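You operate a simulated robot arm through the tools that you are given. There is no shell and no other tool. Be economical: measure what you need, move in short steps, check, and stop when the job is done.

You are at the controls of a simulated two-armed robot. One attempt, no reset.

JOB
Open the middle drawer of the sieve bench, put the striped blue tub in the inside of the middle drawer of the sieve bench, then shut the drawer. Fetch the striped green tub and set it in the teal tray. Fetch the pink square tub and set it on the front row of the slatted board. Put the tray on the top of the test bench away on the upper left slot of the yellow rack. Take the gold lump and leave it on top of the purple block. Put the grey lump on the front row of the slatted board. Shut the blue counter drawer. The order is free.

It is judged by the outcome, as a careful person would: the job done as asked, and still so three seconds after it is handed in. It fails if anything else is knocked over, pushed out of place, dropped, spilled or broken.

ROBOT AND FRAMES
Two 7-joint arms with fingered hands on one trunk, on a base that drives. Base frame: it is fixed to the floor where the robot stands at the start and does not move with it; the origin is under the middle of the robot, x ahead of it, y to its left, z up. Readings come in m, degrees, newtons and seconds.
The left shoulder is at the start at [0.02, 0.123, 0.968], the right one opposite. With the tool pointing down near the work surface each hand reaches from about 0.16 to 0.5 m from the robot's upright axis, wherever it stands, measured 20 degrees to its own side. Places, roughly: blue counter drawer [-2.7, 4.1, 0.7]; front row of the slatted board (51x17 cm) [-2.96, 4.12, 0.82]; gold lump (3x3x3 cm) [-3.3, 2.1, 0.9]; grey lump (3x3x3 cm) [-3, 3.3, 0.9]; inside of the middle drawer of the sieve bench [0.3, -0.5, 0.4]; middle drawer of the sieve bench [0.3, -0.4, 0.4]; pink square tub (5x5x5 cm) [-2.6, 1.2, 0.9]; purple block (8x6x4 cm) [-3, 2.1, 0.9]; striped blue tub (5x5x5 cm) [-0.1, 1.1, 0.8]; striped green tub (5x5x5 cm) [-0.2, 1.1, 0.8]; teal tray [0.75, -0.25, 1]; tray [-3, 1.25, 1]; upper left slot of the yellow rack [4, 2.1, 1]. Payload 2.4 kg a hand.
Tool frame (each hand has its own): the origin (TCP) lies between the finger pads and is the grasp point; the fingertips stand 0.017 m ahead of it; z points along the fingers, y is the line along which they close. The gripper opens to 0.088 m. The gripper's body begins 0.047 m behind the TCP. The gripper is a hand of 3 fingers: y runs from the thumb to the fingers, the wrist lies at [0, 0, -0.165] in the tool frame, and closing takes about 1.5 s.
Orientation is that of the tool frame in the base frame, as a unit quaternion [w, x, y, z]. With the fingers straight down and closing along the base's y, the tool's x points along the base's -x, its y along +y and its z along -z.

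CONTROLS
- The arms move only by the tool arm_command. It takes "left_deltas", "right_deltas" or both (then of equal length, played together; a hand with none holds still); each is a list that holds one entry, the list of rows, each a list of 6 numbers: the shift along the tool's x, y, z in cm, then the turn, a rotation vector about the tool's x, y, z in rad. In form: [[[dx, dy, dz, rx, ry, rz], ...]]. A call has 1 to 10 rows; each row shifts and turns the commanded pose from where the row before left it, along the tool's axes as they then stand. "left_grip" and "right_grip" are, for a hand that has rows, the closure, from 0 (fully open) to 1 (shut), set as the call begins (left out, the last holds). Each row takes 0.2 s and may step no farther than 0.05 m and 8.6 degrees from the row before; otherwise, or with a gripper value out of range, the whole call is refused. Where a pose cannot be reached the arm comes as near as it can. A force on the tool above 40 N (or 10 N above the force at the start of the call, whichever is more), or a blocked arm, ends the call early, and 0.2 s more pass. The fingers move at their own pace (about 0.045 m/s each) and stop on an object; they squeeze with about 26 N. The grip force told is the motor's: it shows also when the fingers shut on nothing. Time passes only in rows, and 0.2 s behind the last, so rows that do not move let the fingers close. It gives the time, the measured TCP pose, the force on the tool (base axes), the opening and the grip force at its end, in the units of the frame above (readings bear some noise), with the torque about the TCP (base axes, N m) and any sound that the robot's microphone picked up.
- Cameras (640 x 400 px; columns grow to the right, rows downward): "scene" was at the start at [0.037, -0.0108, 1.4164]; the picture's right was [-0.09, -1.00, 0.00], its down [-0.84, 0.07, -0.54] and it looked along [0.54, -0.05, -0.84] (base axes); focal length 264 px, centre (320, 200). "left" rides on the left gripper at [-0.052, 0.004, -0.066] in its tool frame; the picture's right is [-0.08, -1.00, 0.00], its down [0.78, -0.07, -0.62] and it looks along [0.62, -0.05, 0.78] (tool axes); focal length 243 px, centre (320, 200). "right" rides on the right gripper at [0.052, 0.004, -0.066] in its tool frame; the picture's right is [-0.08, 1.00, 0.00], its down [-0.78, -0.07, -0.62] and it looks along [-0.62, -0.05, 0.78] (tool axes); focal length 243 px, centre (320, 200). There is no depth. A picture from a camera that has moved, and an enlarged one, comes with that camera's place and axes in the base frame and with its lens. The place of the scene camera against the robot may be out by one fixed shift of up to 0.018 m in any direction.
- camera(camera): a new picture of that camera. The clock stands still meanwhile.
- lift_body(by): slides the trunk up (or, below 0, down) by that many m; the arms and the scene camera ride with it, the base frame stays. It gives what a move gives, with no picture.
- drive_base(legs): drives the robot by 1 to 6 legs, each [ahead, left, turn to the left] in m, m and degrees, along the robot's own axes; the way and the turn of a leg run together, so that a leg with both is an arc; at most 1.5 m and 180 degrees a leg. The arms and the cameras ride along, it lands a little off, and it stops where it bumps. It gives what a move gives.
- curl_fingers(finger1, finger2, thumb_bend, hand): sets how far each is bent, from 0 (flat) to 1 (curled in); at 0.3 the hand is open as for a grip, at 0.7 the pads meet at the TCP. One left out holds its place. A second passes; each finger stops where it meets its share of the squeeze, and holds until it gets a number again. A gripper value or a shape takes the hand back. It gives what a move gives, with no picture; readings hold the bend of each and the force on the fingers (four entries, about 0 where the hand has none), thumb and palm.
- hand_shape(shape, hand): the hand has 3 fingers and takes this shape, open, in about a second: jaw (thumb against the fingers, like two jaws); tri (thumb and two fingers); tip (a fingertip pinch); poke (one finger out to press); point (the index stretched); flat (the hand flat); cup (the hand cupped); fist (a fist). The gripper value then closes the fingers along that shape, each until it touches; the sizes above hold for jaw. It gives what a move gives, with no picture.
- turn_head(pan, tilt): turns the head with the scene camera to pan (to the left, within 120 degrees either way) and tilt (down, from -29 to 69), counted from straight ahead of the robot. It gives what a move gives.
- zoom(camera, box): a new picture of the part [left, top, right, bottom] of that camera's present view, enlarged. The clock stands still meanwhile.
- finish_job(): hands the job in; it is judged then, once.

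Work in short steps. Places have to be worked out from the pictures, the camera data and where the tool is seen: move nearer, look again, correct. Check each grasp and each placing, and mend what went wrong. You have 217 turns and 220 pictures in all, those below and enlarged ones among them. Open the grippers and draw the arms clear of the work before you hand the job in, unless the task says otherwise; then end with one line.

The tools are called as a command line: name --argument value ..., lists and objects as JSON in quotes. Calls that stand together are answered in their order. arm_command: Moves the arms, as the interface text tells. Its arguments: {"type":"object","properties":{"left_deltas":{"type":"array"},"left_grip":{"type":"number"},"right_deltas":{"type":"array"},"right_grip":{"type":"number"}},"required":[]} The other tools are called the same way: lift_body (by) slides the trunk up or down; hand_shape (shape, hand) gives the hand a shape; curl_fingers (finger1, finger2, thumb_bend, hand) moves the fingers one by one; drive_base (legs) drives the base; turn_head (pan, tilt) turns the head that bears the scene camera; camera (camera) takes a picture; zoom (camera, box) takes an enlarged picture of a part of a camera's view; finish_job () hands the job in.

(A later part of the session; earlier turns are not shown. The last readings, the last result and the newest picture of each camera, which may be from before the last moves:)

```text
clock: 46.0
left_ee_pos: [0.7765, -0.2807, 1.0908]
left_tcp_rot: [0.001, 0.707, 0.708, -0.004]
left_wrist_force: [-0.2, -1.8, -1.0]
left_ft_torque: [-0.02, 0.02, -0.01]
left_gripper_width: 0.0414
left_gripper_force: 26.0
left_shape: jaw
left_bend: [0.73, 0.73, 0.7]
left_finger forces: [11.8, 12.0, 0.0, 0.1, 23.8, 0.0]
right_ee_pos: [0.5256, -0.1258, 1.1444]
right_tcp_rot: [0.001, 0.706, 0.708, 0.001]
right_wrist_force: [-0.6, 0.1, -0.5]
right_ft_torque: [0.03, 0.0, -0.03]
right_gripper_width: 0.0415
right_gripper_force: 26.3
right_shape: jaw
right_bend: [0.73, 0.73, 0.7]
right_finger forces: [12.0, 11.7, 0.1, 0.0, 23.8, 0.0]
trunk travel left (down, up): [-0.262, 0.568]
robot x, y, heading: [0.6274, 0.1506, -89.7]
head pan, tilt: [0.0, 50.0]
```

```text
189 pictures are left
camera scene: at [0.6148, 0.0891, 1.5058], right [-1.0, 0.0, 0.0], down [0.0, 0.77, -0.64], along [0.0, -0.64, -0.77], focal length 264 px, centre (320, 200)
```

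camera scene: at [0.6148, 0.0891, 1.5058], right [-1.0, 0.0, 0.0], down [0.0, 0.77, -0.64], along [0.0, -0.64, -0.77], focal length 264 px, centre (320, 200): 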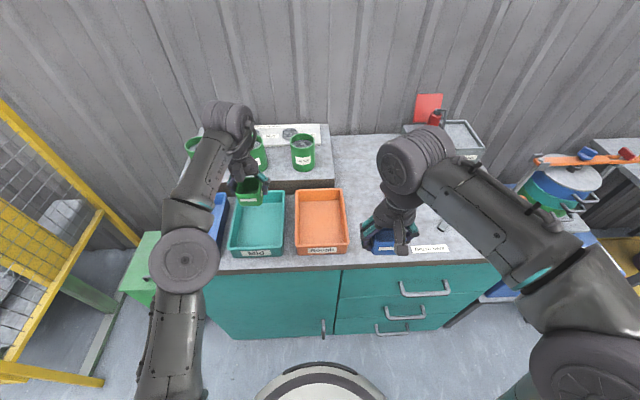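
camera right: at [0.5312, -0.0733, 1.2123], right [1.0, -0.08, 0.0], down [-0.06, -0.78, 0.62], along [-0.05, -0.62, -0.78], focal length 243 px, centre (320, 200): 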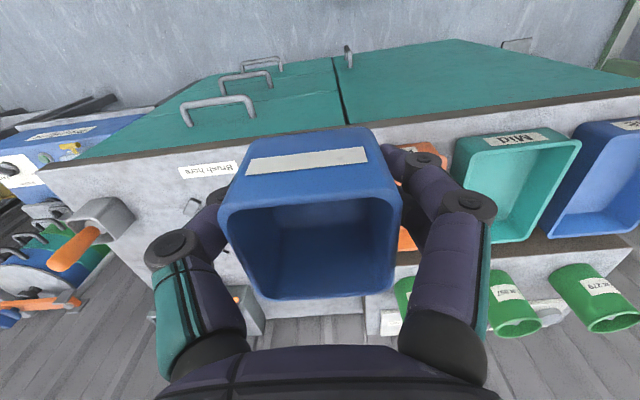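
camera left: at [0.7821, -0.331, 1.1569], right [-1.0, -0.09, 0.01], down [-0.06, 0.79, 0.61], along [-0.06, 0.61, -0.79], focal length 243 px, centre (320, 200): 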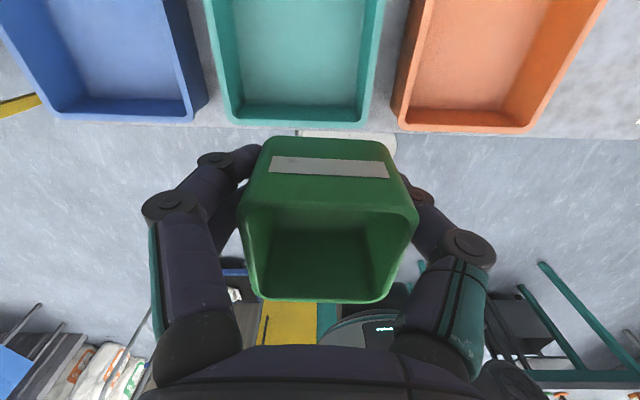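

Tray centre x≈0.792, near edge y≈-0.24. I shift to (0.792,-0.30) and descend in steps.

arm_command --left_deltas '[[[-2, 1.5, 0, 0, 0, 0], [0, 0, 3, 0, 0, 0], [0, 0, 3, 0, 0, 0], [0, 0, 3, 0, 0, 0], [0, 0, 3, 0, 0, 0]]]'

camera --camera "left"

zoom --camera "scene" --box '[180, 130, 360, 270]'

```text
clock: 47.2
left_ee_pos: [0.788, -0.2834, 0.9661]
left_tcp_rot: [0.002, 0.705, 0.709, -0.006]
left_wrist_force: [0.7, -1.1, -0.7]
left_ft_torque: [-0.03, -0.02, 0.03]
left_gripper_width: 0.0415
left_gripper_force: 25.8
left_shape: jaw
left_bend: [0.73, 0.73, 0.7]
left_finger forces: [11.8, 11.9, 0.1, 0.0, 23.8, 0.0]
left hand out of reach, approached as far as the arm can: row 1
right_ee_pos: [0.5265, -0.1233, 1.1452]
right_tcp_rot: [0.001, 0.706, 0.708, 0.0]
right_wrist_force: [-0.1, 0.2, -0.5]
right_ft_torque: [-0.04, 0.02, 0.01]
right_gripper_width: 0.0412
right_gripper_force: 26.3
right_shape: jaw
right_bend: [0.73, 0.73, 0.7]
right_finger forces: [12.0, 11.5, 0.0, 0.1, 23.7, 0.0]
trunk travel left (down, up): [-0.262, 0.568]
robot x, y, heading: [0.6323, 0.1493, -89.9]
head pan, tilt: [0.0, 50.0]
```

```text
188 pictures are left
camera left: at [0.7942, -0.3345, 1.0338], right [-1.0, -0.09, 0.01], down [-0.07, 0.79, 0.61], along [-0.06, 0.61, -0.79], focal length 243 px, centre (320, 200)
```

left: 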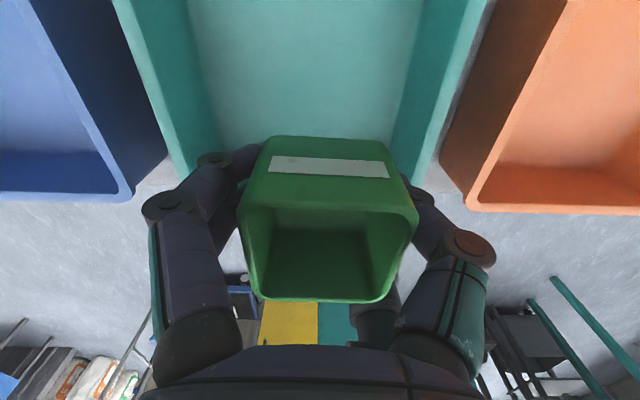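

```text
2.86 times, centred on (270, 200) of scene
camera zoom: at [0.6161, 0.0896, 1.5058], right [-1.0, 0.0, 0.0], down [0.0, 0.77, -0.64], along [0.0, -0.64, -0.77], focal length 753 px, centre (463, 200)
```

zoom: 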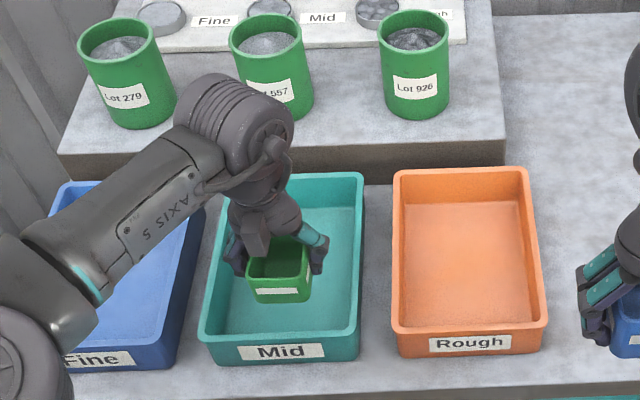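

The tub hovers within the tray outline with ~3 cm to the near wall. I nudge ahead a little and descend until it touches.

arm_command --left_deltas '[[[-1.5, 0, 1, 0, 0, 0], [0, 0, 2, 0, 0, 0], [0, 0, 1, 0, 0, 0], [0, 0, 1, 0, 0, 0], [0, 0, 1, 0, 0, 0]]]'

zoom --camera "scene" --box '[180, 130, 360, 270]'

camera --camera "left"

```text
clock: 48.4
left_ee_pos: [0.7875, -0.2998, 0.9075]
left_tcp_rot: [0.002, 0.705, 0.709, -0.007]
left_wrist_force: [1.2, 0.6, 0.5]
left_ft_torque: [0.01, -0.01, -0.01]
left_gripper_width: 0.0414
left_gripper_force: 25.8
left_shape: jaw
left_bend: [0.73, 0.73, 0.7]
left_finger forces: [11.8, 11.9, 0.0, 0.0, 23.6, 0.0]
right_ee_pos: [0.527, -0.1244, 1.1459]
right_tcp_rot: [0.0, 0.706, 0.708, 0.0]
right_wrist_force: [-0.1, -0.3, -1.3]
right_ft_torque: [0.0, 0.03, 0.03]
right_gripper_width: 0.0414
right_gripper_force: 25.9
right_shape: jaw
right_bend: [0.73, 0.73, 0.7]
right_finger forces: [12.0, 11.7, 0.0, 0.0, 23.7, 0.0]
trunk travel left (down, up): [-0.262, 0.568]
robot x, y, heading: [0.628, 0.1543, -89.6]
head pan, tilt: [0.0, 50.0]
```

```text
2.86 times, centred on (270, 200) of scene
camera zoom: at [0.616, 0.0896, 1.5058], right [-1.0, 0.0, 0.0], down [0.0, 0.77, -0.64], along [0.0, -0.64, -0.77], focal length 753 px, centre (463, 200)
```

zoom: 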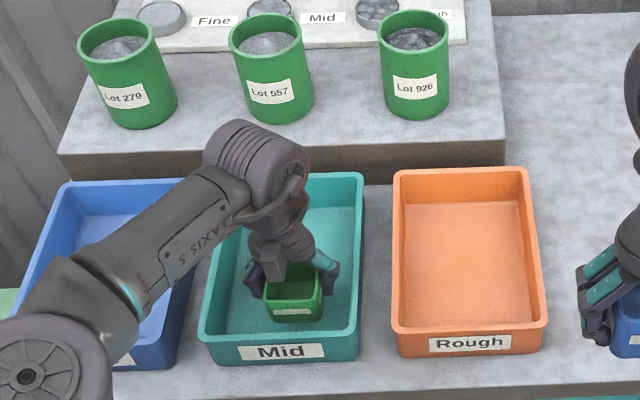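

```text
185 pictures are left
camera left: at [0.7942, -0.3505, 0.9747], right [-1.0, -0.09, 0.01], down [-0.07, 0.79, 0.61], along [-0.06, 0.61, -0.79], focal length 243 px, centre (320, 200)
```

left: 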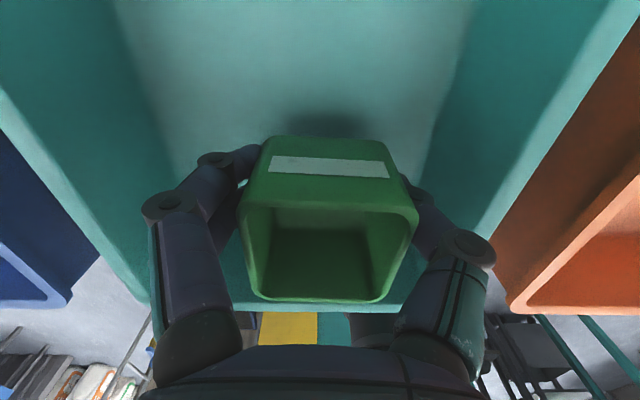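

Tub is within the tray and close above its floor. I go down in half-centimetre rows.

arm_command --left_deltas '[[[0, 0, 0.5, 0, 0, 0], [0, 0, 0.5, 0, 0, 0], [0, 0, 0.4, 0, 0, 0], [0, 0, 0, 0, 0, 0]]]'

camera --camera "left"

```text
clock: 49.4
left_ee_pos: [0.7879, -0.3013, 0.8943]
left_tcp_rot: [0.002, 0.705, 0.71, -0.007]
left_wrist_force: [0.4, 0.4, -1.2]
left_ft_torque: [0.02, 0.0, 0.03]
left_gripper_width: 0.0411
left_gripper_force: 25.5
left_shape: jaw
left_bend: [0.73, 0.73, 0.7]
left_finger forces: [11.8, 11.9, 0.0, 0.1, 23.7, 0.1]
right_ee_pos: [0.527, -0.1244, 1.1461]
right_tcp_rot: [0.0, 0.706, 0.708, 0.001]
right_wrist_force: [0.6, 0.4, -0.5]
right_ft_torque: [0.02, 0.02, -0.01]
right_gripper_width: 0.0414
right_gripper_force: 25.7
right_shape: jaw
right_bend: [0.73, 0.73, 0.7]
right_finger forces: [12.1, 11.7, 0.0, 0.0, 23.6, 0.0]
trunk travel left (down, up): [-0.262, 0.568]
robot x, y, heading: [0.6281, 0.1529, -89.9]
head pan, tilt: [0.0, 50.0]
```

```text
184 pictures are left
camera left: at [0.7939, -0.3508, 0.9609], right [-1.0, -0.09, 0.01], down [-0.07, 0.79, 0.61], along [-0.06, 0.61, -0.79], focal length 243 px, centre (320, 200)
```

left: 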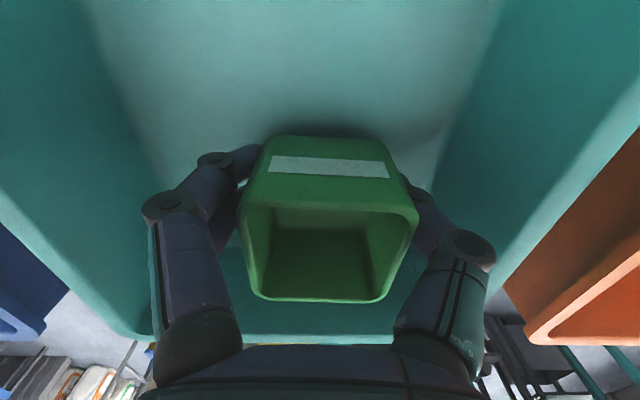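

Still no contact; a bit more.

arm_command --left_deltas '[[[0, 0, 0.4, 0, 0, 0], [0, 0, 0.4, 0, 0, 0], [0, 0, 0.3, 0, 0, 0], [0, 0, 0, 0, 0, 0]]]'

camera --camera "left"

```text
clock: 50.4
left_ee_pos: [0.7874, -0.2999, 0.8839]
left_tcp_rot: [0.003, 0.705, 0.709, -0.008]
left_wrist_force: [-0.1, -1.5, 8.6]
left_ft_torque: [-0.02, -0.05, 0.0]
left_gripper_width: 0.0412
left_gripper_force: 25.2
left_shape: jaw
left_bend: [0.73, 0.73, 0.7]
left_finger forces: [12.4, 12.9, 0.0, 0.1, 25.0, 0.1]
right_ee_pos: [0.5271, -0.1237, 1.1456]
right_tcp_rot: [0.0, 0.706, 0.708, 0.0]
right_wrist_force: [0.1, -0.4, -0.2]
right_ft_torque: [0.01, 0.01, -0.02]
right_gripper_width: 0.0415
right_gripper_force: 25.6
right_shape: jaw
right_bend: [0.73, 0.73, 0.7]
right_finger forces: [12.0, 11.7, 0.0, 0.0, 23.7, 0.1]
trunk travel left (down, up): [-0.262, 0.568]
robot x, y, heading: [0.631, 0.1511, -89.9]
head pan, tilt: [0.0, 50.0]
```

```text
183 pictures are left
camera left: at [0.7938, -0.3505, 0.951], right [-1.0, -0.09, 0.01], down [-0.07, 0.79, 0.61], along [-0.06, 0.61, -0.79], focal length 243 px, centre (320, 200)
```

left: 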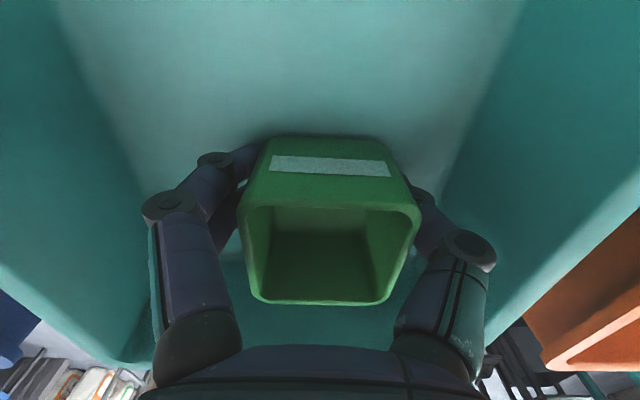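

It rests on the floor (8.6 N). I open moderately, then lift straight up.

arm_command --left_deltas '[[[0, 0, 0, 0, 0, 0], [0, 0, 0, 0, 0, 0], [0, 0, 0, 0, 0, 0], [0, 0, -2, 0, 0, 0], [0, 0, -3, 0, 0, 0], [0, 0, -4, 0, 0, 0], [0, 0, -4, 0, 0, 0], [0, 0, -4, 0, 0, 0]]]' --left_grip 0.25

zoom --camera "scene" --box '[180, 130, 360, 270]'

camera --camera "left"

```text
clock: 52.2
left_ee_pos: [0.7886, -0.297, 1.0532]
left_tcp_rot: [0.001, 0.706, 0.708, -0.007]
left_wrist_force: [-0.6, -0.3, 0.1]
left_ft_torque: [0.01, 0.01, 0.01]
left_gripper_width: 0.0656
left_gripper_force: 0.1
left_shape: jaw
left_bend: [0.64, 0.64, 0.6]
left_finger forces: [0.1, 0.1, 0.0, 0.0, 0.0, 0.1]
right_ee_pos: [0.5266, -0.1228, 1.1457]
right_tcp_rot: [-0.001, 0.706, 0.708, 0.0]
right_wrist_force: [0.3, 0.7, -0.1]
right_ft_torque: [0.0, -0.01, 0.0]
right_gripper_width: 0.0413
right_gripper_force: 26.0
right_shape: jaw
right_bend: [0.73, 0.73, 0.7]
right_finger forces: [12.1, 11.8, 0.1, 0.1, 23.7, 0.0]
trunk travel left (down, up): [-0.262, 0.568]
robot x, y, heading: [0.6272, 0.1528, -89.7]
head pan, tilt: [0.0, 50.0]
```

```text
2.86 times, centred on (270, 200) of scene
camera zoom: at [0.6153, 0.0898, 1.5058], right [-1.0, 0.0, 0.0], down [0.0, 0.77, -0.64], along [0.0, -0.64, -0.77], focal length 753 px, centre (463, 200)
```

zoom: 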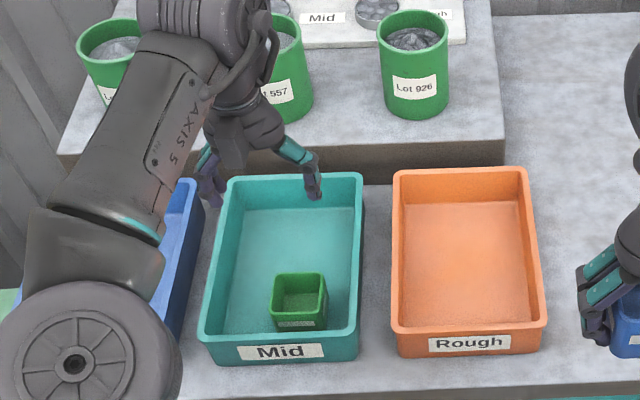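

```text
181 pictures are left
camera left: at [0.7938, -0.3475, 1.1202], right [-1.0, -0.09, 0.01], down [-0.06, 0.79, 0.61], along [-0.06, 0.61, -0.79], focal length 243 px, centre (320, 200)
```

left: 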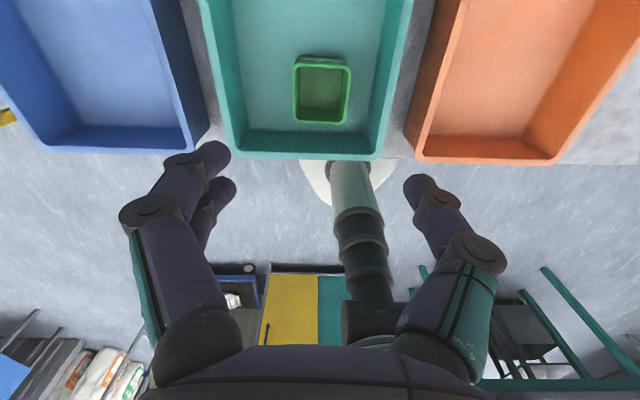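

Green tub is in the teal tray. Next the middle drawer: its handle triangulates to about (0.296,-0.218,0.457). I back off and go before it, then lower the trunk.

drive_base --legs '[[-0.3, 0, 0], [0, -0.45, 0]]'

arm_command --left_deltas '[[[0, 0, 0, -0.0806, -0.0806, 0.0806], [0, 0, 0, -0.0806, -0.0806, 0.0806], [0, 0, 0, -0.0806, -0.0806, 0.0806], [0, 0, 0, -0.0806, -0.0806, 0.0806], [0, 0, 0, -0.0806, -0.0806, 0.0806], [0, 0, 0, -0.0806, -0.0806, 0.0806], [0, 0, 0, -0.0806, -0.0806, 0.0806], [0, 0, 0, -0.0806, -0.0806, 0.0806]]]' --left_grip 0

arm_command --left_deltas '[[[0, 0, 0, -0.0806, -0.0806, 0.0806], [0, 0, 0, -0.0806, -0.0806, 0.0806], [0, 0, 0, -0.0806, -0.0806, 0.0806], [0, 0, 0, -0.0806, -0.0806, 0.0806], [0, 0, 0, -0.0806, -0.0806, 0.0806], [0, 0, 0, -0.0806, -0.0806, 0.0806], [0, 0, 0, -0.0806, -0.0806, 0.0806]]]'

lift_body --by -0.26

camera --camera "scene"

camera --camera "left"

```text
clock: 56.5
left_ee_pos: [0.3385, -0.0005, 1.0535]
left_tcp_rot: [0.002, 0.705, 0.709, -0.007]
left_wrist_force: [0.1, -0.5, 0.5]
left_ft_torque: [0.03, 0.01, 0.0]
left_gripper_width: 0.0657
left_gripper_force: 0.1
left_shape: jaw
left_bend: [0.64, 0.64, 0.6]
left_finger forces: [0.0, 0.0, 0.0, 0.2, 0.0, 0.0]
right_ee_pos: [0.0758, 0.173, 1.1463]
right_tcp_rot: [-0.001, 0.706, 0.708, 0.0]
right_wrist_force: [-0.1, -0.2, -0.3]
right_ft_torque: [-0.02, 0.0, 0.01]
right_gripper_width: 0.0414
right_gripper_force: 25.4
right_shape: jaw
right_bend: [0.73, 0.73, 0.7]
right_finger forces: [12.0, 11.7, 0.0, 0.1, 23.7, 0.1]
trunk travel left (down, up): [-0.262, 0.568]
robot x, y, heading: [0.181, 0.4488, -89.9]
head pan, tilt: [0.0, 50.0]
```

```text
clock: 58.3
left_ee_pos: [0.3381, -0.0003, 1.0524]
left_tcp_rot: [0.437, 0.812, 0.386, -0.004]
left_wrist_force: [-0.5, 0.3, -0.2]
left_ft_torque: [-0.01, 0.0, -0.02]
left_gripper_width: 0.088
left_gripper_force: 0.0
left_shape: jaw
left_bend: [0.3, 0.3, 0.3]
left_finger forces: [0.0, 0.1, 0.0, 0.0, 0.0, 0.0]
right_ee_pos: [0.0758, 0.172, 1.1452]
right_tcp_rot: [0.0, 0.706, 0.708, 0.0]
right_wrist_force: [-0.5, -0.4, -0.8]
right_ft_torque: [-0.01, 0.0, -0.03]
right_gripper_width: 0.0413
right_gripper_force: 25.4
right_shape: jaw
right_bend: [0.73, 0.73, 0.7]
right_finger forces: [12.0, 11.7, 0.0, 0.0, 23.7, 0.0]
trunk travel left (down, up): [-0.262, 0.568]
robot x, y, heading: [0.1786, 0.4474, -89.9]
head pan, tilt: [0.0, 50.0]
```

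```text
clock: 59.9
left_ee_pos: [0.3381, -0.0013, 1.0527]
left_tcp_rot: [0.712, 0.702, 0.003, -0.001]
left_wrist_force: [0.4, 0.5, 0.4]
left_ft_torque: [0.01, 0.01, 0.02]
left_gripper_width: 0.088
left_gripper_force: 0.2
left_shape: jaw
left_bend: [0.3, 0.3, 0.3]
left_finger forces: [0.1, 0.1, 0.0, 0.1, 0.0, 0.0]
right_ee_pos: [0.0763, 0.1726, 1.1445]
right_tcp_rot: [0.0, 0.706, 0.709, 0.001]
right_wrist_force: [0.4, 0.1, -0.2]
right_ft_torque: [0.01, 0.04, 0.01]
right_gripper_width: 0.0415
right_gripper_force: 25.5
right_shape: jaw
right_bend: [0.73, 0.73, 0.7]
right_finger forces: [12.1, 11.7, 0.0, 0.0, 23.7, 0.0]
trunk travel left (down, up): [-0.262, 0.568]
robot x, y, heading: [0.1817, 0.4455, -89.9]
head pan, tilt: [0.0, 50.0]
```

```text
clock: 62.6
left_ee_pos: [0.3385, 0.0002, 0.7932]
left_tcp_rot: [0.712, 0.702, 0.004, -0.001]
left_wrist_force: [0.4, -0.7, -1.0]
left_ft_torque: [0.0, 0.01, -0.02]
left_gripper_width: 0.0879
left_gripper_force: 0.0
left_shape: jaw
left_bend: [0.3, 0.3, 0.3]
left_finger forces: [0.1, 0.0, 0.0, 0.1, 0.0, 0.0]
right_ee_pos: [0.0759, 0.1739, 0.8862]
right_tcp_rot: [0.0, 0.706, 0.708, 0.0]
right_wrist_force: [0.6, -0.9, -0.5]
right_ft_torque: [0.03, -0.03, 0.02]
right_gripper_width: 0.0415
right_gripper_force: 26.4
right_shape: jaw
right_bend: [0.73, 0.73, 0.7]
right_finger forces: [11.9, 11.7, 0.0, 0.1, 23.7, 0.0]
trunk travel left (down, up): [-0.002, 0.828]
robot x, y, heading: [0.1807, 0.4471, -89.9]
head pan, tilt: [0.0, 50.0]
```

```text
180 pictures are left
camera scene: at [0.1655, 0.3866, 1.2459], right [-1.0, 0.0, 0.0], down [0.0, 0.77, -0.64], along [0.0, -0.64, -0.77], focal length 264 px, centre (320, 200)
```

scene: 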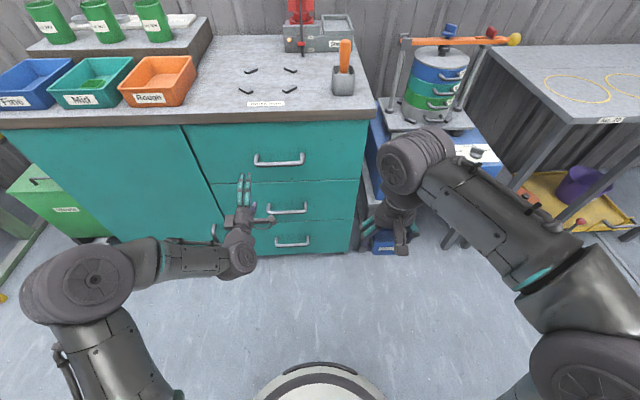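

```text
179 pictures are left
camera left: at [0.2867, 0.0661, 0.7977], right [-0.09, -0.01, -1.0], down [0.78, 0.62, -0.08], along [0.62, -0.78, -0.05], focal length 243 px, centre (320, 200)
```

left: 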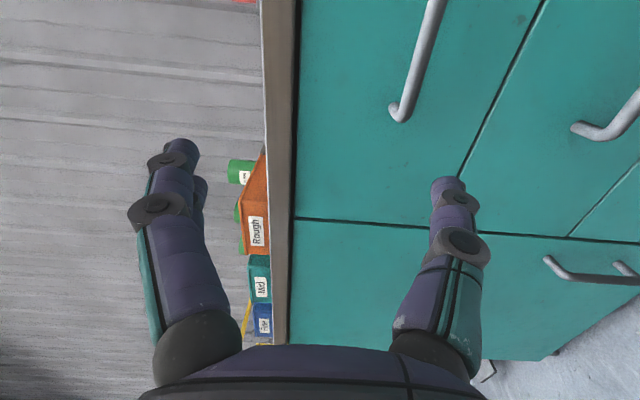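

The left hand now points ahead with vertical closing. Handle reads z≈0.46–0.48, x≈0.29. I lower the hand to that level and look.

arm_command --left_deltas '[[[-0.6, -4.3, 0, 0, 0, 0], [-0.6, -4.3, 0, 0, 0, 0], [-0.6, -4.3, 0, 0, 0, 0], [-0.6, -4.3, 0, 0, 0, 0], [-0.6, -4.3, 0, 0, 0, 0], [-0.6, -4.3, 0, 0, 0, 0], [-0.6, -4.3, 0, 0, 0, 0]]]'

camera --camera "left"

camera --camera "scene"

```text
clock: 64.2
left_ee_pos: [0.2934, -0.0035, 0.4914]
left_tcp_rot: [0.711, 0.704, 0.004, -0.002]
left_wrist_force: [-1.2, -0.9, 0.3]
left_ft_torque: [0.02, -0.02, 0.0]
left_gripper_width: 0.0875
left_gripper_force: 0.1
left_shape: jaw
left_bend: [0.3, 0.3, 0.3]
left_finger forces: [0.1, 0.0, 0.0, 0.1, 0.0, 0.0]
right_ee_pos: [0.0776, 0.1727, 0.885]
right_tcp_rot: [0.0, 0.706, 0.708, 0.0]
right_wrist_force: [-0.3, 0.4, -0.9]
right_ft_torque: [-0.01, 0.0, 0.0]
right_gripper_width: 0.0413
right_gripper_force: 26.0
right_shape: jaw
right_bend: [0.73, 0.73, 0.7]
right_finger forces: [12.0, 11.7, 0.0, 0.1, 23.6, 0.0]
trunk travel left (down, up): [-0.002, 0.828]
robot x, y, heading: [0.1766, 0.4451, -89.7]
head pan, tilt: [0.0, 50.0]
```

```text
178 pictures are left
camera left: at [0.2424, 0.0636, 0.4957], right [-0.09, -0.01, -1.0], down [0.78, 0.62, -0.08], along [0.62, -0.78, -0.05], focal length 243 px, centre (320, 200)
```

left: 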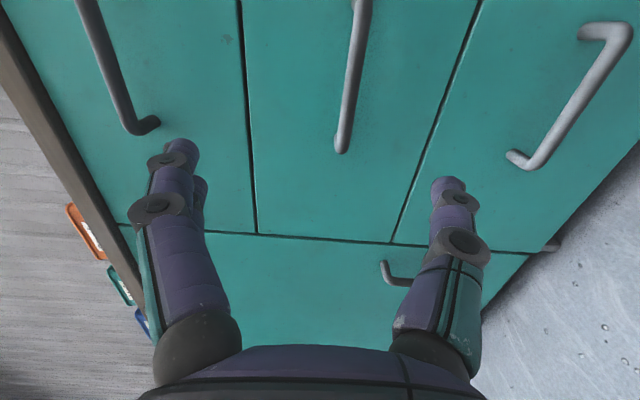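

```text
177 pictures are left
camera scene: at [0.1655, 0.3866, 1.2458], right [-1.0, 0.0, 0.0], down [0.0, 0.77, -0.64], along [0.0, -0.64, -0.77], focal length 264 px, centre (320, 200)
```

scene: 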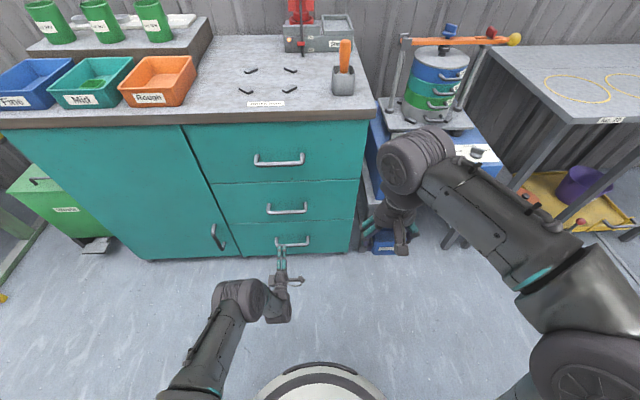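

Handle at z≈0.458. I lower 3.4 cm and approach to y≈-0.15, then look.

arm_command --left_deltas '[[[0, -3.4, 0, 0, 0, 0], [0, 0, 4.5, 0, 0, 0], [0, 0, 4.5, 0, 0, 0], [0, 0, 4.5, 0, 0, 0], [0, 0, 0, 0, 0, 0]]]'

camera --camera "left"

zoom --camera "scene" --box '[200, 130, 380, 270]'

```text
clock: 65.4
left_ee_pos: [0.2992, -0.0731, 0.481]
left_tcp_rot: [0.711, 0.703, 0.004, 0.0]
left_wrist_force: [-0.1, 0.2, -0.1]
left_ft_torque: [0.01, -0.02, -0.02]
left_gripper_width: 0.088
left_gripper_force: 0.0
left_shape: jaw
left_bend: [0.3, 0.3, 0.3]
left_finger forces: [0.0, 0.0, 0.1, 0.0, 0.0, 0.0]
left hand out of reach, approached as far as the arm can: row 3, 4
right_ee_pos: [0.0779, 0.1731, 0.8858]
right_tcp_rot: [0.001, 0.706, 0.708, 0.0]
right_wrist_force: [-0.9, 0.5, 0.1]
right_ft_torque: [0.01, 0.0, -0.02]
right_gripper_width: 0.0414
right_gripper_force: 25.5
right_shape: jaw
right_bend: [0.73, 0.73, 0.7]
right_finger forces: [12.0, 11.7, 0.0, 0.1, 23.7, 0.0]
trunk travel left (down, up): [-0.002, 0.828]
robot x, y, heading: [0.1753, 0.4463, -89.6]
head pan, tilt: [0.0, 50.0]
```

```text
176 pictures are left
camera left: at [0.2468, -0.0065, 0.4853], right [-0.09, -0.01, -1.0], down [0.78, 0.62, -0.08], along [0.62, -0.78, -0.05], focal length 243 px, centre (320, 200)
```

left: 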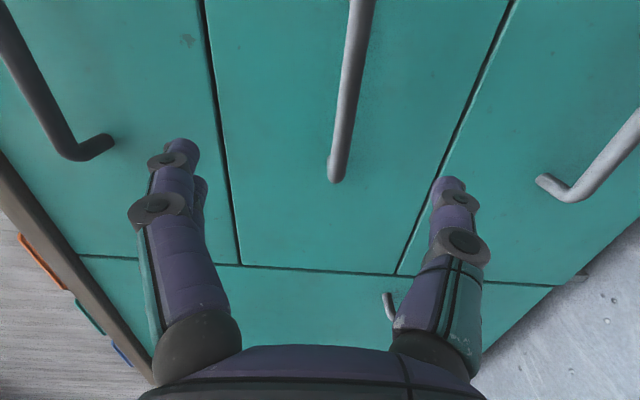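

```text
2.86 times, centred on (290, 200) of scene
camera zoom: at [0.1654, 0.3866, 1.2458], right [-1.0, 0.0, 0.0], down [0.0, 0.77, -0.64], along [0.0, -0.64, -0.77], focal length 753 px, centre (406, 200)
```

zoom: 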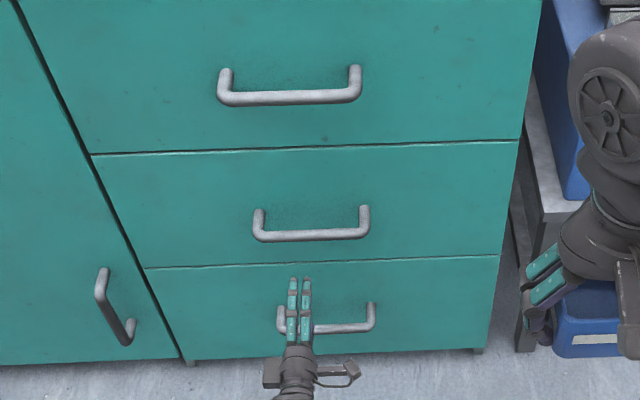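

The arm is at its limit; I draw the hand back a little, set z to 0.461, and drive the base closer.

arm_command --left_deltas '[[[0, 0, -4, 0, 0, 0], [0, -2, 0, 0, 0, 0], [0, 0, 0, 0, 0, 0]]]'

drive_base --legs '[[0.12, 0, 0]]'

camera --camera "left"

```text
clock: 66.2
left_ee_pos: [0.2965, -0.0332, 0.4604]
left_tcp_rot: [0.711, 0.703, 0.005, 0.0]
left_wrist_force: [-0.3, 0.0, 0.1]
left_ft_torque: [0.02, -0.03, 0.01]
left_gripper_width: 0.0877
left_gripper_force: 0.1
left_shape: jaw
left_bend: [0.3, 0.3, 0.3]
left_finger forces: [0.1, 0.1, 0.0, 0.0, 0.0, 0.0]
right_ee_pos: [0.0761, 0.1741, 0.8856]
right_tcp_rot: [0.0, 0.706, 0.708, 0.001]
right_wrist_force: [0.9, 0.3, -0.1]
right_ft_torque: [-0.01, 0.01, -0.03]
right_gripper_width: 0.0414
right_gripper_force: 26.7
right_shape: jaw
right_bend: [0.73, 0.73, 0.7]
right_finger forces: [12.0, 11.7, 0.1, 0.0, 23.6, 0.0]
trunk travel left (down, up): [-0.002, 0.828]
robot x, y, heading: [0.1758, 0.447, -90.1]
head pan, tilt: [0.0, 50.0]
```

```text
clock: 67.5
left_ee_pos: [0.2979, -0.1548, 0.4593]
left_tcp_rot: [0.712, 0.702, 0.004, -0.001]
left_wrist_force: [0.3, -0.6, 1.1]
left_ft_torque: [-0.01, 0.0, 0.0]
left_gripper_width: 0.088
left_gripper_force: 0.1
left_shape: jaw
left_bend: [0.3, 0.3, 0.3]
left_finger forces: [0.0, 0.1, 0.1, 0.1, 0.0, 0.0]
right_ee_pos: [0.0774, 0.0519, 0.8847]
right_tcp_rot: [0.0, 0.706, 0.708, -0.001]
right_wrist_force: [0.5, -0.2, -0.4]
right_ft_torque: [-0.02, 0.02, 0.0]
right_gripper_width: 0.0415
right_gripper_force: 26.3
right_shape: jaw
right_bend: [0.73, 0.73, 0.7]
right_finger forces: [12.0, 11.9, 0.0, 0.1, 23.8, 0.0]
trunk travel left (down, up): [-0.002, 0.828]
robot x, y, heading: [0.1771, 0.3273, -89.5]
head pan, tilt: [0.0, 50.0]
```

```text
174 pictures are left
camera left: at [0.2463, -0.0882, 0.4647], right [-0.09, -0.01, -1.0], down [0.78, 0.62, -0.08], along [0.62, -0.78, -0.05], focal length 243 px, centre (320, 200)
```

left: 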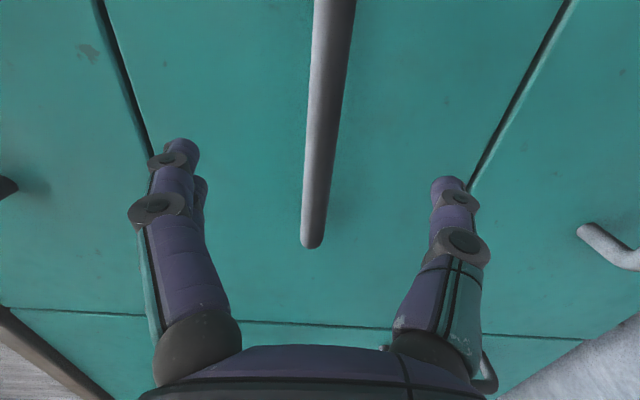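

Bar lies at y≈-0.19, z≈0.459. I advance 3.7 cm and close on it.

arm_command --left_deltas '[[[0, 0, 1.9, 0, 0, 0], [0, 0, 1.8, 0, 0, 0], [0, 0, 0, 0, 0, 0]]]'

arm_command --left_deltas '[[[0, 0, 0, 0, 0, 0], [0, 0, 0, 0, 0, 0], [0, 0, 0, 0, 0, 0], [0, 0, 0, 0, 0, 0], [0, 0, 0, 0, 0, 0], [0, 0, 0, 0, 0, 0], [0, 0, 0, 0, 0, 0], [0, 0, 0, 0, 0, 0]]]' --left_grip 1

camera --camera "left"

```text
clock: 68.2
left_ee_pos: [0.3, -0.1842, 0.4687]
left_tcp_rot: [0.71, 0.704, 0.004, -0.001]
left_wrist_force: [-0.5, -0.3, 0.1]
left_ft_torque: [0.01, -0.05, 0.01]
left_gripper_width: 0.0879
left_gripper_force: 0.1
left_shape: jaw
left_bend: [0.3, 0.3, 0.3]
left_finger forces: [0.1, 0.0, 0.0, 0.1, 0.0, 0.1]
left hand out of reach, approached as far as the arm can: row 2
right_ee_pos: [0.076, 0.0521, 0.8854]
right_tcp_rot: [0.001, 0.705, 0.709, 0.0]
right_wrist_force: [0.6, -0.4, -0.6]
right_ft_torque: [-0.01, 0.0, 0.01]
right_gripper_width: 0.0415
right_gripper_force: 25.4
right_shape: jaw
right_bend: [0.73, 0.73, 0.7]
right_finger forces: [12.1, 11.7, 0.0, 0.0, 23.7, 0.0]
trunk travel left (down, up): [-0.002, 0.828]
robot x, y, heading: [0.179, 0.3243, -89.8]
head pan, tilt: [0.0, 50.0]
```

```text
clock: 70.0
left_ee_pos: [0.2991, -0.1837, 0.4704]
left_tcp_rot: [0.712, 0.703, 0.004, -0.001]
left_wrist_force: [-0.6, 5.7, 1.9]
left_ft_torque: [-0.01, -0.06, 0.0]
left_gripper_width: 0.0037
left_gripper_force: 25.9
left_shape: jaw
left_bend: [0.58, 0.58, 0.7]
left_finger forces: [10.8, 11.1, 0.0, 0.0, 18.2, 0.0]
right_ee_pos: [0.0765, 0.0523, 0.8861]
right_tcp_rot: [0.0, 0.706, 0.709, 0.0]
right_wrist_force: [-0.3, 0.1, -0.8]
right_ft_torque: [0.02, -0.02, 0.01]
right_gripper_width: 0.0414
right_gripper_force: 26.0
right_shape: jaw
right_bend: [0.73, 0.73, 0.7]
right_finger forces: [12.0, 11.8, 0.1, 0.0, 23.8, 0.0]
trunk travel left (down, up): [-0.002, 0.828]
robot x, y, heading: [0.1792, 0.3305, -89.8]
head pan, tilt: [0.0, 50.0]
```

```text
173 pictures are left
camera left: at [0.2478, -0.1167, 0.474], right [-0.09, -0.01, -1.0], down [0.78, 0.62, -0.08], along [0.62, -0.78, -0.05], focal length 243 px, centre (320, 200)
```

left: 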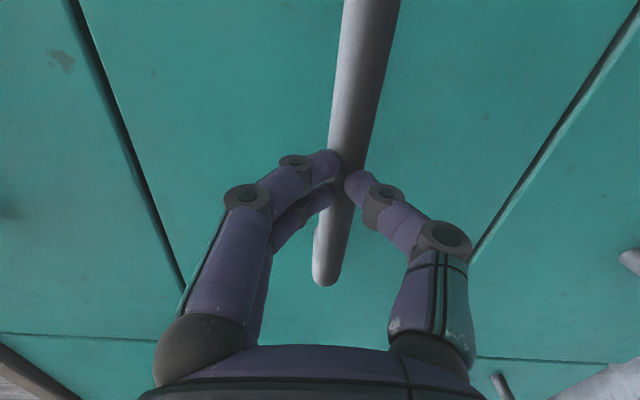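

The fingers pinch only the bar's front edge. I reopen, drive 3 cm nearer, and lower slightly.

arm_command --left_deltas '[[[0, 0, -1.5, 0, 0, 0], [0, 0, 0, 0, 0, 0], [0, -1.0, 0, 0, 0, 0], [0, 0, 0, 0, 0, 0], [0, 0, 0, 0, 0, 0]]]' --left_grip 0

drive_base --legs '[[0.06, 0, 0]]'

camera --camera "left"

```text
clock: 71.2
left_ee_pos: [0.2996, -0.1692, 0.4586]
left_tcp_rot: [0.712, 0.703, 0.003, -0.001]
left_wrist_force: [-0.5, -0.6, 0.5]
left_ft_torque: [0.02, -0.01, 0.03]
left_gripper_width: 0.0875
left_gripper_force: 0.0
left_shape: jaw
left_bend: [0.3, 0.3, 0.3]
left_finger forces: [0.1, 0.0, 0.0, 0.0, 0.0, 0.0]
right_ee_pos: [0.0771, 0.0526, 0.8853]
right_tcp_rot: [0.0, 0.706, 0.708, 0.0]
right_wrist_force: [-0.5, -0.4, 0.4]
right_ft_torque: [0.03, -0.03, -0.01]
right_gripper_width: 0.0412
right_gripper_force: 26.3
right_shape: jaw
right_bend: [0.73, 0.73, 0.7]
right_finger forces: [12.0, 11.7, 0.1, 0.1, 23.6, 0.0]
trunk travel left (down, up): [-0.002, 0.828]
robot x, y, heading: [0.1767, 0.3263, -89.9]
head pan, tilt: [0.0, 50.0]
```

```text
clock: 72.2
left_ee_pos: [0.2994, -0.2273, 0.4598]
left_tcp_rot: [0.711, 0.703, 0.005, -0.001]
left_wrist_force: [0.0, 0.9, -0.2]
left_ft_torque: [0.01, 0.02, -0.02]
left_gripper_width: 0.0883
left_gripper_force: 0.0
left_shape: jaw
left_bend: [0.3, 0.3, 0.3]
left_finger forces: [0.0, 0.1, 0.0, 0.0, 0.2, 0.1]
right_ee_pos: [0.0762, -0.0074, 0.8863]
right_tcp_rot: [-0.001, 0.706, 0.708, -0.001]
right_wrist_force: [0.1, -0.2, -0.3]
right_ft_torque: [0.0, -0.02, 0.01]
right_gripper_width: 0.0414
right_gripper_force: 25.9
right_shape: jaw
right_bend: [0.73, 0.73, 0.7]
right_finger forces: [12.0, 11.7, 0.1, 0.1, 23.8, 0.0]
trunk travel left (down, up): [-0.002, 0.828]
robot x, y, heading: [0.1796, 0.2681, -89.8]
head pan, tilt: [0.0, 50.0]
```

```text
172 pictures are left
camera left: at [0.2483, -0.1619, 0.4638], right [-0.09, -0.01, -1.0], down [0.78, 0.62, -0.08], along [0.62, -0.78, -0.05], focal length 243 px, centre (320, 200)
```

left: 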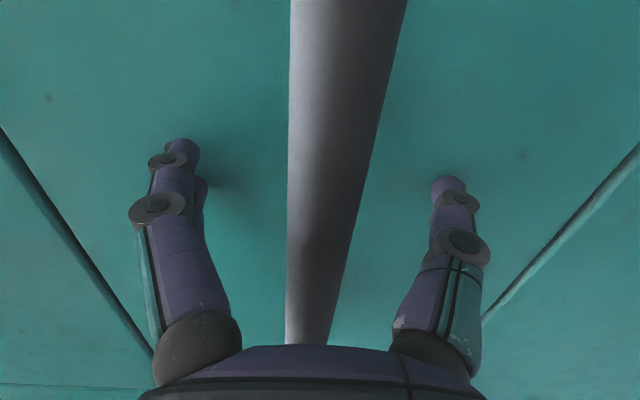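

The bar is well between the fingers. I back off 1.8 cm so it sits at the pads and close.

arm_command --left_deltas '[[[0, 0, -1.8, 0, 0, 0], [0, 0, 0, 0, 0, 0]]]'

arm_command --left_deltas '[[[0, 0, 0, 0, 0, 0], [0, 0, 0, 0, 0, 0], [0, 0, 0, 0, 0, 0], [0, 0, 0, 0, 0, 0], [0, 0, 0, 0, 0, 0], [0, 0, 0, 0, 0, 0], [0, 0, 0, 0, 0, 0], [0, 0, 0, 0, 0, 0]]]' --left_grip 1

camera --camera "left"

```text
clock: 72.8
left_ee_pos: [0.3009, -0.2113, 0.4597]
left_tcp_rot: [0.711, 0.703, 0.004, -0.002]
left_wrist_force: [0.3, 0.9, 0.8]
left_ft_torque: [0.02, -0.03, -0.01]
left_gripper_width: 0.0878
left_gripper_force: 0.0
left_shape: jaw
left_bend: [0.3, 0.3, 0.3]
left_finger forces: [0.1, 0.1, 0.1, 0.0, 0.0, 0.0]
right_ee_pos: [0.0772, -0.0072, 0.8861]
right_tcp_rot: [0.0, 0.706, 0.709, 0.0]
right_wrist_force: [-0.2, 0.4, 0.1]
right_ft_torque: [-0.03, 0.0, 0.01]
right_gripper_width: 0.0413
right_gripper_force: 26.2
right_shape: jaw
right_bend: [0.73, 0.73, 0.7]
right_finger forces: [11.9, 11.7, 0.0, 0.0, 23.7, 0.1]
trunk travel left (down, up): [-0.002, 0.828]
robot x, y, heading: [0.1757, 0.2685, -89.9]
head pan, tilt: [0.0, 50.0]
```

```text
clock: 74.6
left_ee_pos: [0.2992, -0.2104, 0.459]
left_tcp_rot: [0.711, 0.703, 0.004, 0.0]
left_wrist_force: [0.2, -5.5, 0.5]
left_ft_torque: [0.01, 0.04, -0.02]
left_gripper_width: 0.0
left_gripper_force: 26.1
left_shape: jaw
left_bend: [0.7, 0.7, 0.8]
left_finger forces: [7.6, 7.5, 0.0, 0.0, 15.5, 0.0]
right_ee_pos: [0.0776, -0.008, 0.885]
right_tcp_rot: [0.001, 0.706, 0.708, -0.001]
right_wrist_force: [0.3, 0.1, -1.2]
right_ft_torque: [0.02, 0.01, 0.0]
right_gripper_width: 0.0414
right_gripper_force: 26.1
right_shape: jaw
right_bend: [0.73, 0.73, 0.7]
right_finger forces: [12.0, 11.6, 0.1, 0.0, 23.7, 0.0]
trunk travel left (down, up): [-0.002, 0.828]
robot x, y, heading: [0.179, 0.2669, -89.8]
head pan, tilt: [0.0, 50.0]
```

```text
171 pictures are left
camera left: at [0.2484, -0.1443, 0.4639], right [-0.09, -0.01, -1.0], down [0.78, 0.62, -0.08], along [0.62, -0.78, -0.05], focal length 243 px, centre (320, 200)
```

left: 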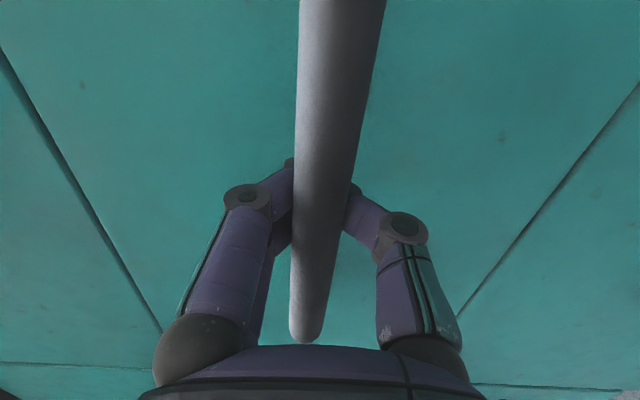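

The fingers are locked behind the bar. I pull the drawer by driving back 0.22 m.

drive_base --legs '[[-0.22, 0, 0]]'

camera --camera "left"

camera --camera "scene"

```text
clock: 76.3
left_ee_pos: [0.2997, 0.0103, 0.4591]
left_tcp_rot: [0.711, 0.703, 0.004, 0.0]
left_wrist_force: [0.7, -0.6, -0.7]
left_ft_torque: [0.0, -0.02, 0.01]
left_gripper_width: 0.0
left_gripper_force: 26.0
left_shape: jaw
left_bend: [0.71, 0.71, 0.79]
left_finger forces: [0.1, 0.0, 0.0, 0.0, 0.0, 0.0]
right_ee_pos: [0.077, 0.213, 0.8848]
right_tcp_rot: [0.0, 0.705, 0.709, -0.001]
right_wrist_force: [-1.2, 0.6, 0.0]
right_ft_torque: [0.0, -0.03, -0.01]
right_gripper_width: 0.0411
right_gripper_force: 26.4
right_shape: jaw
right_bend: [0.73, 0.73, 0.7]
right_finger forces: [12.0, 11.7, 0.0, 0.0, 23.7, 0.0]
trunk travel left (down, up): [-0.002, 0.828]
robot x, y, heading: [0.1776, 0.4874, -89.6]
head pan, tilt: [0.0, 50.0]
```

```text
170 pictures are left
camera left: at [0.2482, 0.0763, 0.4636], right [-0.09, -0.01, -1.0], down [0.78, 0.63, -0.08], along [0.62, -0.78, -0.05], focal length 243 px, centre (320, 200)
```

left: 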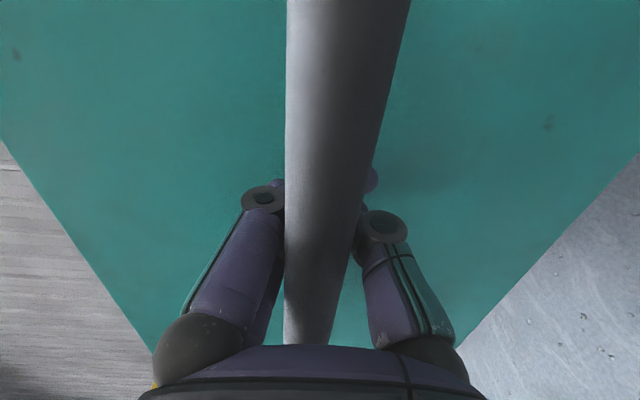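

```text
169 pictures are left
camera scene: at [0.1653, 0.4256, 1.2458], right [-1.0, -0.01, 0.0], down [0.0, 0.77, -0.64], along [0.0, -0.64, -0.77], focal length 264 px, centre (320, 200)
```

scene: 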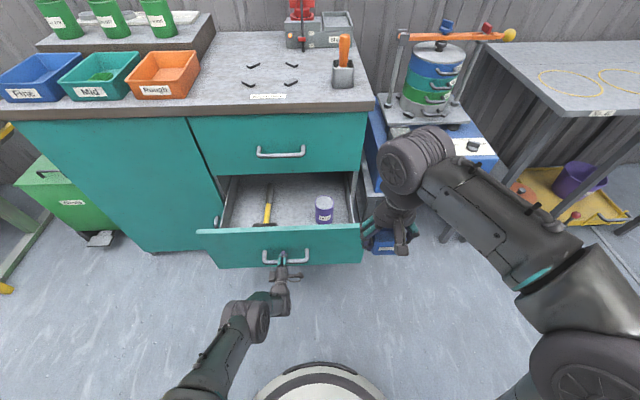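

Drawer is open ~0.2 m, holding a brush and a tin; the front middle is free. I release the handle, draw back and raise the left hand.

arm_command --left_deltas '[[[0, 0, 0, 0, 0, 0], [0, 0, 0, 0, 0, 0], [0, 0, 0, 0, 0, 0], [0, 0, 0, 0, 0, 0], [0, 0, 0, 0, 0, 0], [0, 0, 0, 0, 0, 0], [0, 0, -3.5, 0, 0, 0], [0, 0, -3.5, 0, 0, 0], [0, 0, -2.5, 0, 0, 0]]]' --left_grip 0

arm_command --left_deltas '[[[1, 4, 0, 0, 0, 0], [1, 4, 0, 0, 0, 0], [1, 4, 0, 0, 0, 0], [1, 4, 0, 0, 0, 0], [1, 4, 0, 0, 0, 0], [1, 4, 0, 0, 0, 0], [1, 4, 0, 0, 0, 0], [1, 4, 0, 0, 0, 0]]]'

camera --camera "scene"

```text
clock: 78.3
left_ee_pos: [0.2994, 0.1047, 0.4586]
left_tcp_rot: [0.711, 0.703, 0.004, 0.0]
left_wrist_force: [0.4, 0.0, 0.2]
left_ft_torque: [0.02, -0.03, 0.0]
left_gripper_width: 0.0881
left_gripper_force: 0.0
left_shape: jaw
left_bend: [0.3, 0.3, 0.3]
left_finger forces: [0.0, 0.0, 0.0, 0.1, 0.0, 0.1]
right_ee_pos: [0.0768, 0.2123, 0.885]
right_tcp_rot: [0.0, 0.706, 0.709, 0.0]
right_wrist_force: [-0.2, -0.4, -1.0]
right_ft_torque: [-0.03, 0.0, 0.01]
right_gripper_width: 0.0413
right_gripper_force: 25.9
right_shape: jaw
right_bend: [0.73, 0.73, 0.7]
right_finger forces: [12.1, 11.6, 0.0, 0.0, 23.7, 0.1]
trunk travel left (down, up): [-0.002, 0.828]
robot x, y, heading: [0.1773, 0.4869, -89.5]
head pan, tilt: [0.0, 50.0]
```

```text
clock: 80.1
left_ee_pos: [0.3806, 0.1091, 0.7782]
left_tcp_rot: [0.711, 0.703, 0.005, -0.001]
left_wrist_force: [0.0, 0.2, 0.5]
left_ft_torque: [-0.02, 0.02, -0.02]
left_gripper_width: 0.0881
left_gripper_force: 0.0
left_shape: jaw
left_bend: [0.3, 0.3, 0.3]
left_finger forces: [0.0, 0.1, 0.1, 0.0, 0.0, 0.1]
right_ee_pos: [0.0764, 0.212, 0.8854]
right_tcp_rot: [0.0, 0.705, 0.709, 0.0]
right_wrist_force: [0.4, 0.5, -0.3]
right_ft_torque: [0.04, 0.0, 0.0]
right_gripper_width: 0.0413
right_gripper_force: 26.3
right_shape: jaw
right_bend: [0.73, 0.73, 0.7]
right_finger forces: [12.1, 11.8, 0.0, 0.0, 23.7, 0.0]
trunk travel left (down, up): [-0.002, 0.828]
robot x, y, heading: [0.1798, 0.4877, -89.4]
head pan, tilt: [0.0, 50.0]
```

```text
168 pictures are left
camera scene: at [0.1653, 0.4258, 1.2458], right [-1.0, -0.01, 0.0], down [0.0, 0.77, -0.64], along [0.0, -0.64, -0.77], focal length 264 px, centre (320, 200)
```

scene: 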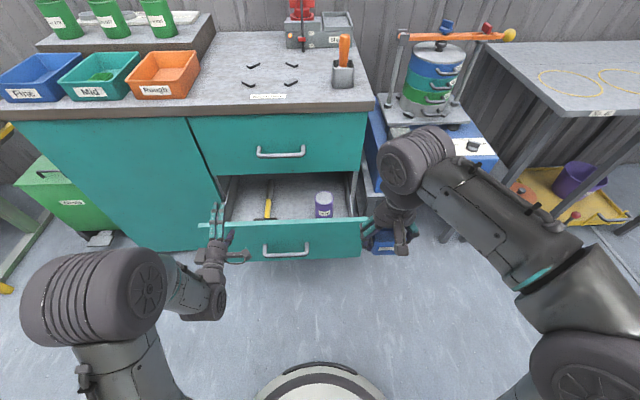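

I reposition so that the right hand faces the open drawer.

drive_base --legs '[[0, 0.165, -0.5], [0.195, 0, 0]]'

turn_head --pan 0 --tilt 60

camera --camera "scene"

camera --camera "right"

```text
clock: 82.7
left_ee_pos: [0.5449, -0.0869, 0.7782]
left_tcp_rot: [0.712, 0.703, 0.002, -0.003]
left_wrist_force: [-0.4, 0.3, 0.0]
left_ft_torque: [0.04, -0.01, -0.02]
left_gripper_width: 0.0881
left_gripper_force: 0.2
left_shape: jaw
left_bend: [0.3, 0.3, 0.3]
left_finger forces: [0.0, 0.1, 0.0, 0.0, 0.0, 0.0]
right_ee_pos: [0.2405, 0.0191, 0.8866]
right_tcp_rot: [0.0, 0.708, 0.706, 0.0]
right_wrist_force: [0.3, -0.3, -0.2]
right_ft_torque: [-0.02, 0.01, -0.01]
right_gripper_width: 0.0414
right_gripper_force: 25.9
right_shape: jaw
right_bend: [0.73, 0.73, 0.7]
right_finger forces: [11.9, 11.7, 0.1, 0.1, 23.6, 0.0]
trunk travel left (down, up): [-0.002, 0.828]
robot x, y, heading: [0.3461, 0.2944, -90.2]
head pan, tilt: [0.0, 50.0]
```

```text
clock: 83.5
left_ee_pos: [0.5441, -0.0881, 0.7773]
left_tcp_rot: [0.711, 0.703, 0.001, -0.003]
left_wrist_force: [0.4, -0.6, 0.4]
left_ft_torque: [0.0, -0.02, 0.01]
left_gripper_width: 0.088
left_gripper_force: 0.2
left_shape: jaw
left_bend: [0.3, 0.3, 0.3]
left_finger forces: [0.1, 0.0, 0.1, 0.0, 0.0, 0.0]
right_ee_pos: [0.241, 0.0183, 0.8864]
right_tcp_rot: [-0.001, 0.708, 0.706, 0.001]
right_wrist_force: [0.1, 0.1, -0.9]
right_ft_torque: [0.0, 0.02, -0.01]
right_gripper_width: 0.0414
right_gripper_force: 26.8
right_shape: jaw
right_bend: [0.73, 0.73, 0.7]
right_finger forces: [12.0, 11.7, 0.0, 0.0, 23.7, 0.0]
trunk travel left (down, up): [-0.002, 0.828]
robot x, y, heading: [0.345, 0.2959, -90.2]
head pan, tilt: [0.0, 60.0]
```

```text
167 pictures are left
camera scene: at [0.3317, 0.242, 1.2333], right [-1.0, 0.0, 0.0], down [0.0, 0.87, -0.5], along [0.0, -0.5, -0.87], focal length 264 px, centre (320, 200)
```

scene: 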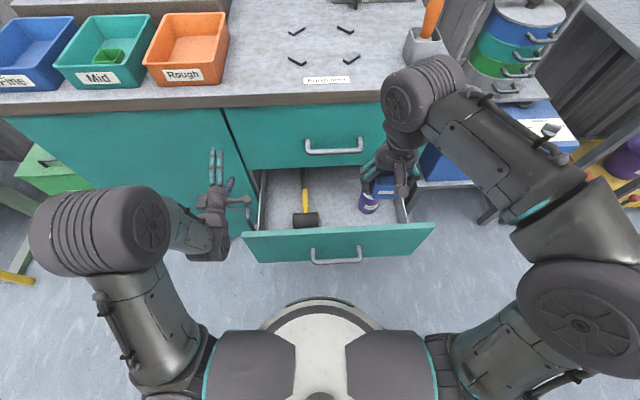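

```text
166 pictures are left
camera right: at [0.2449, 0.0698, 0.9524], right [1.0, -0.09, 0.0], down [-0.07, -0.78, 0.62], along [-0.05, -0.62, -0.78], focal length 243 px, centre (320, 200)
```

right: 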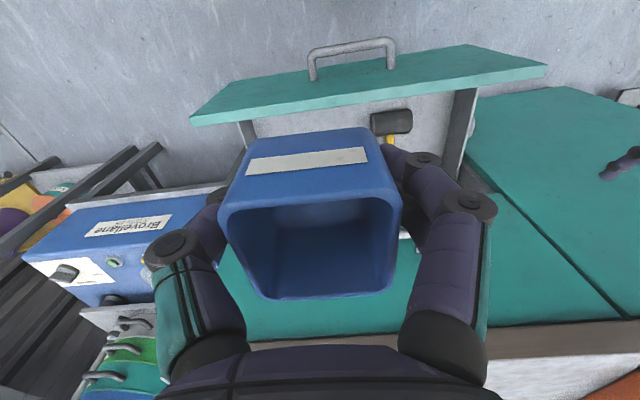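

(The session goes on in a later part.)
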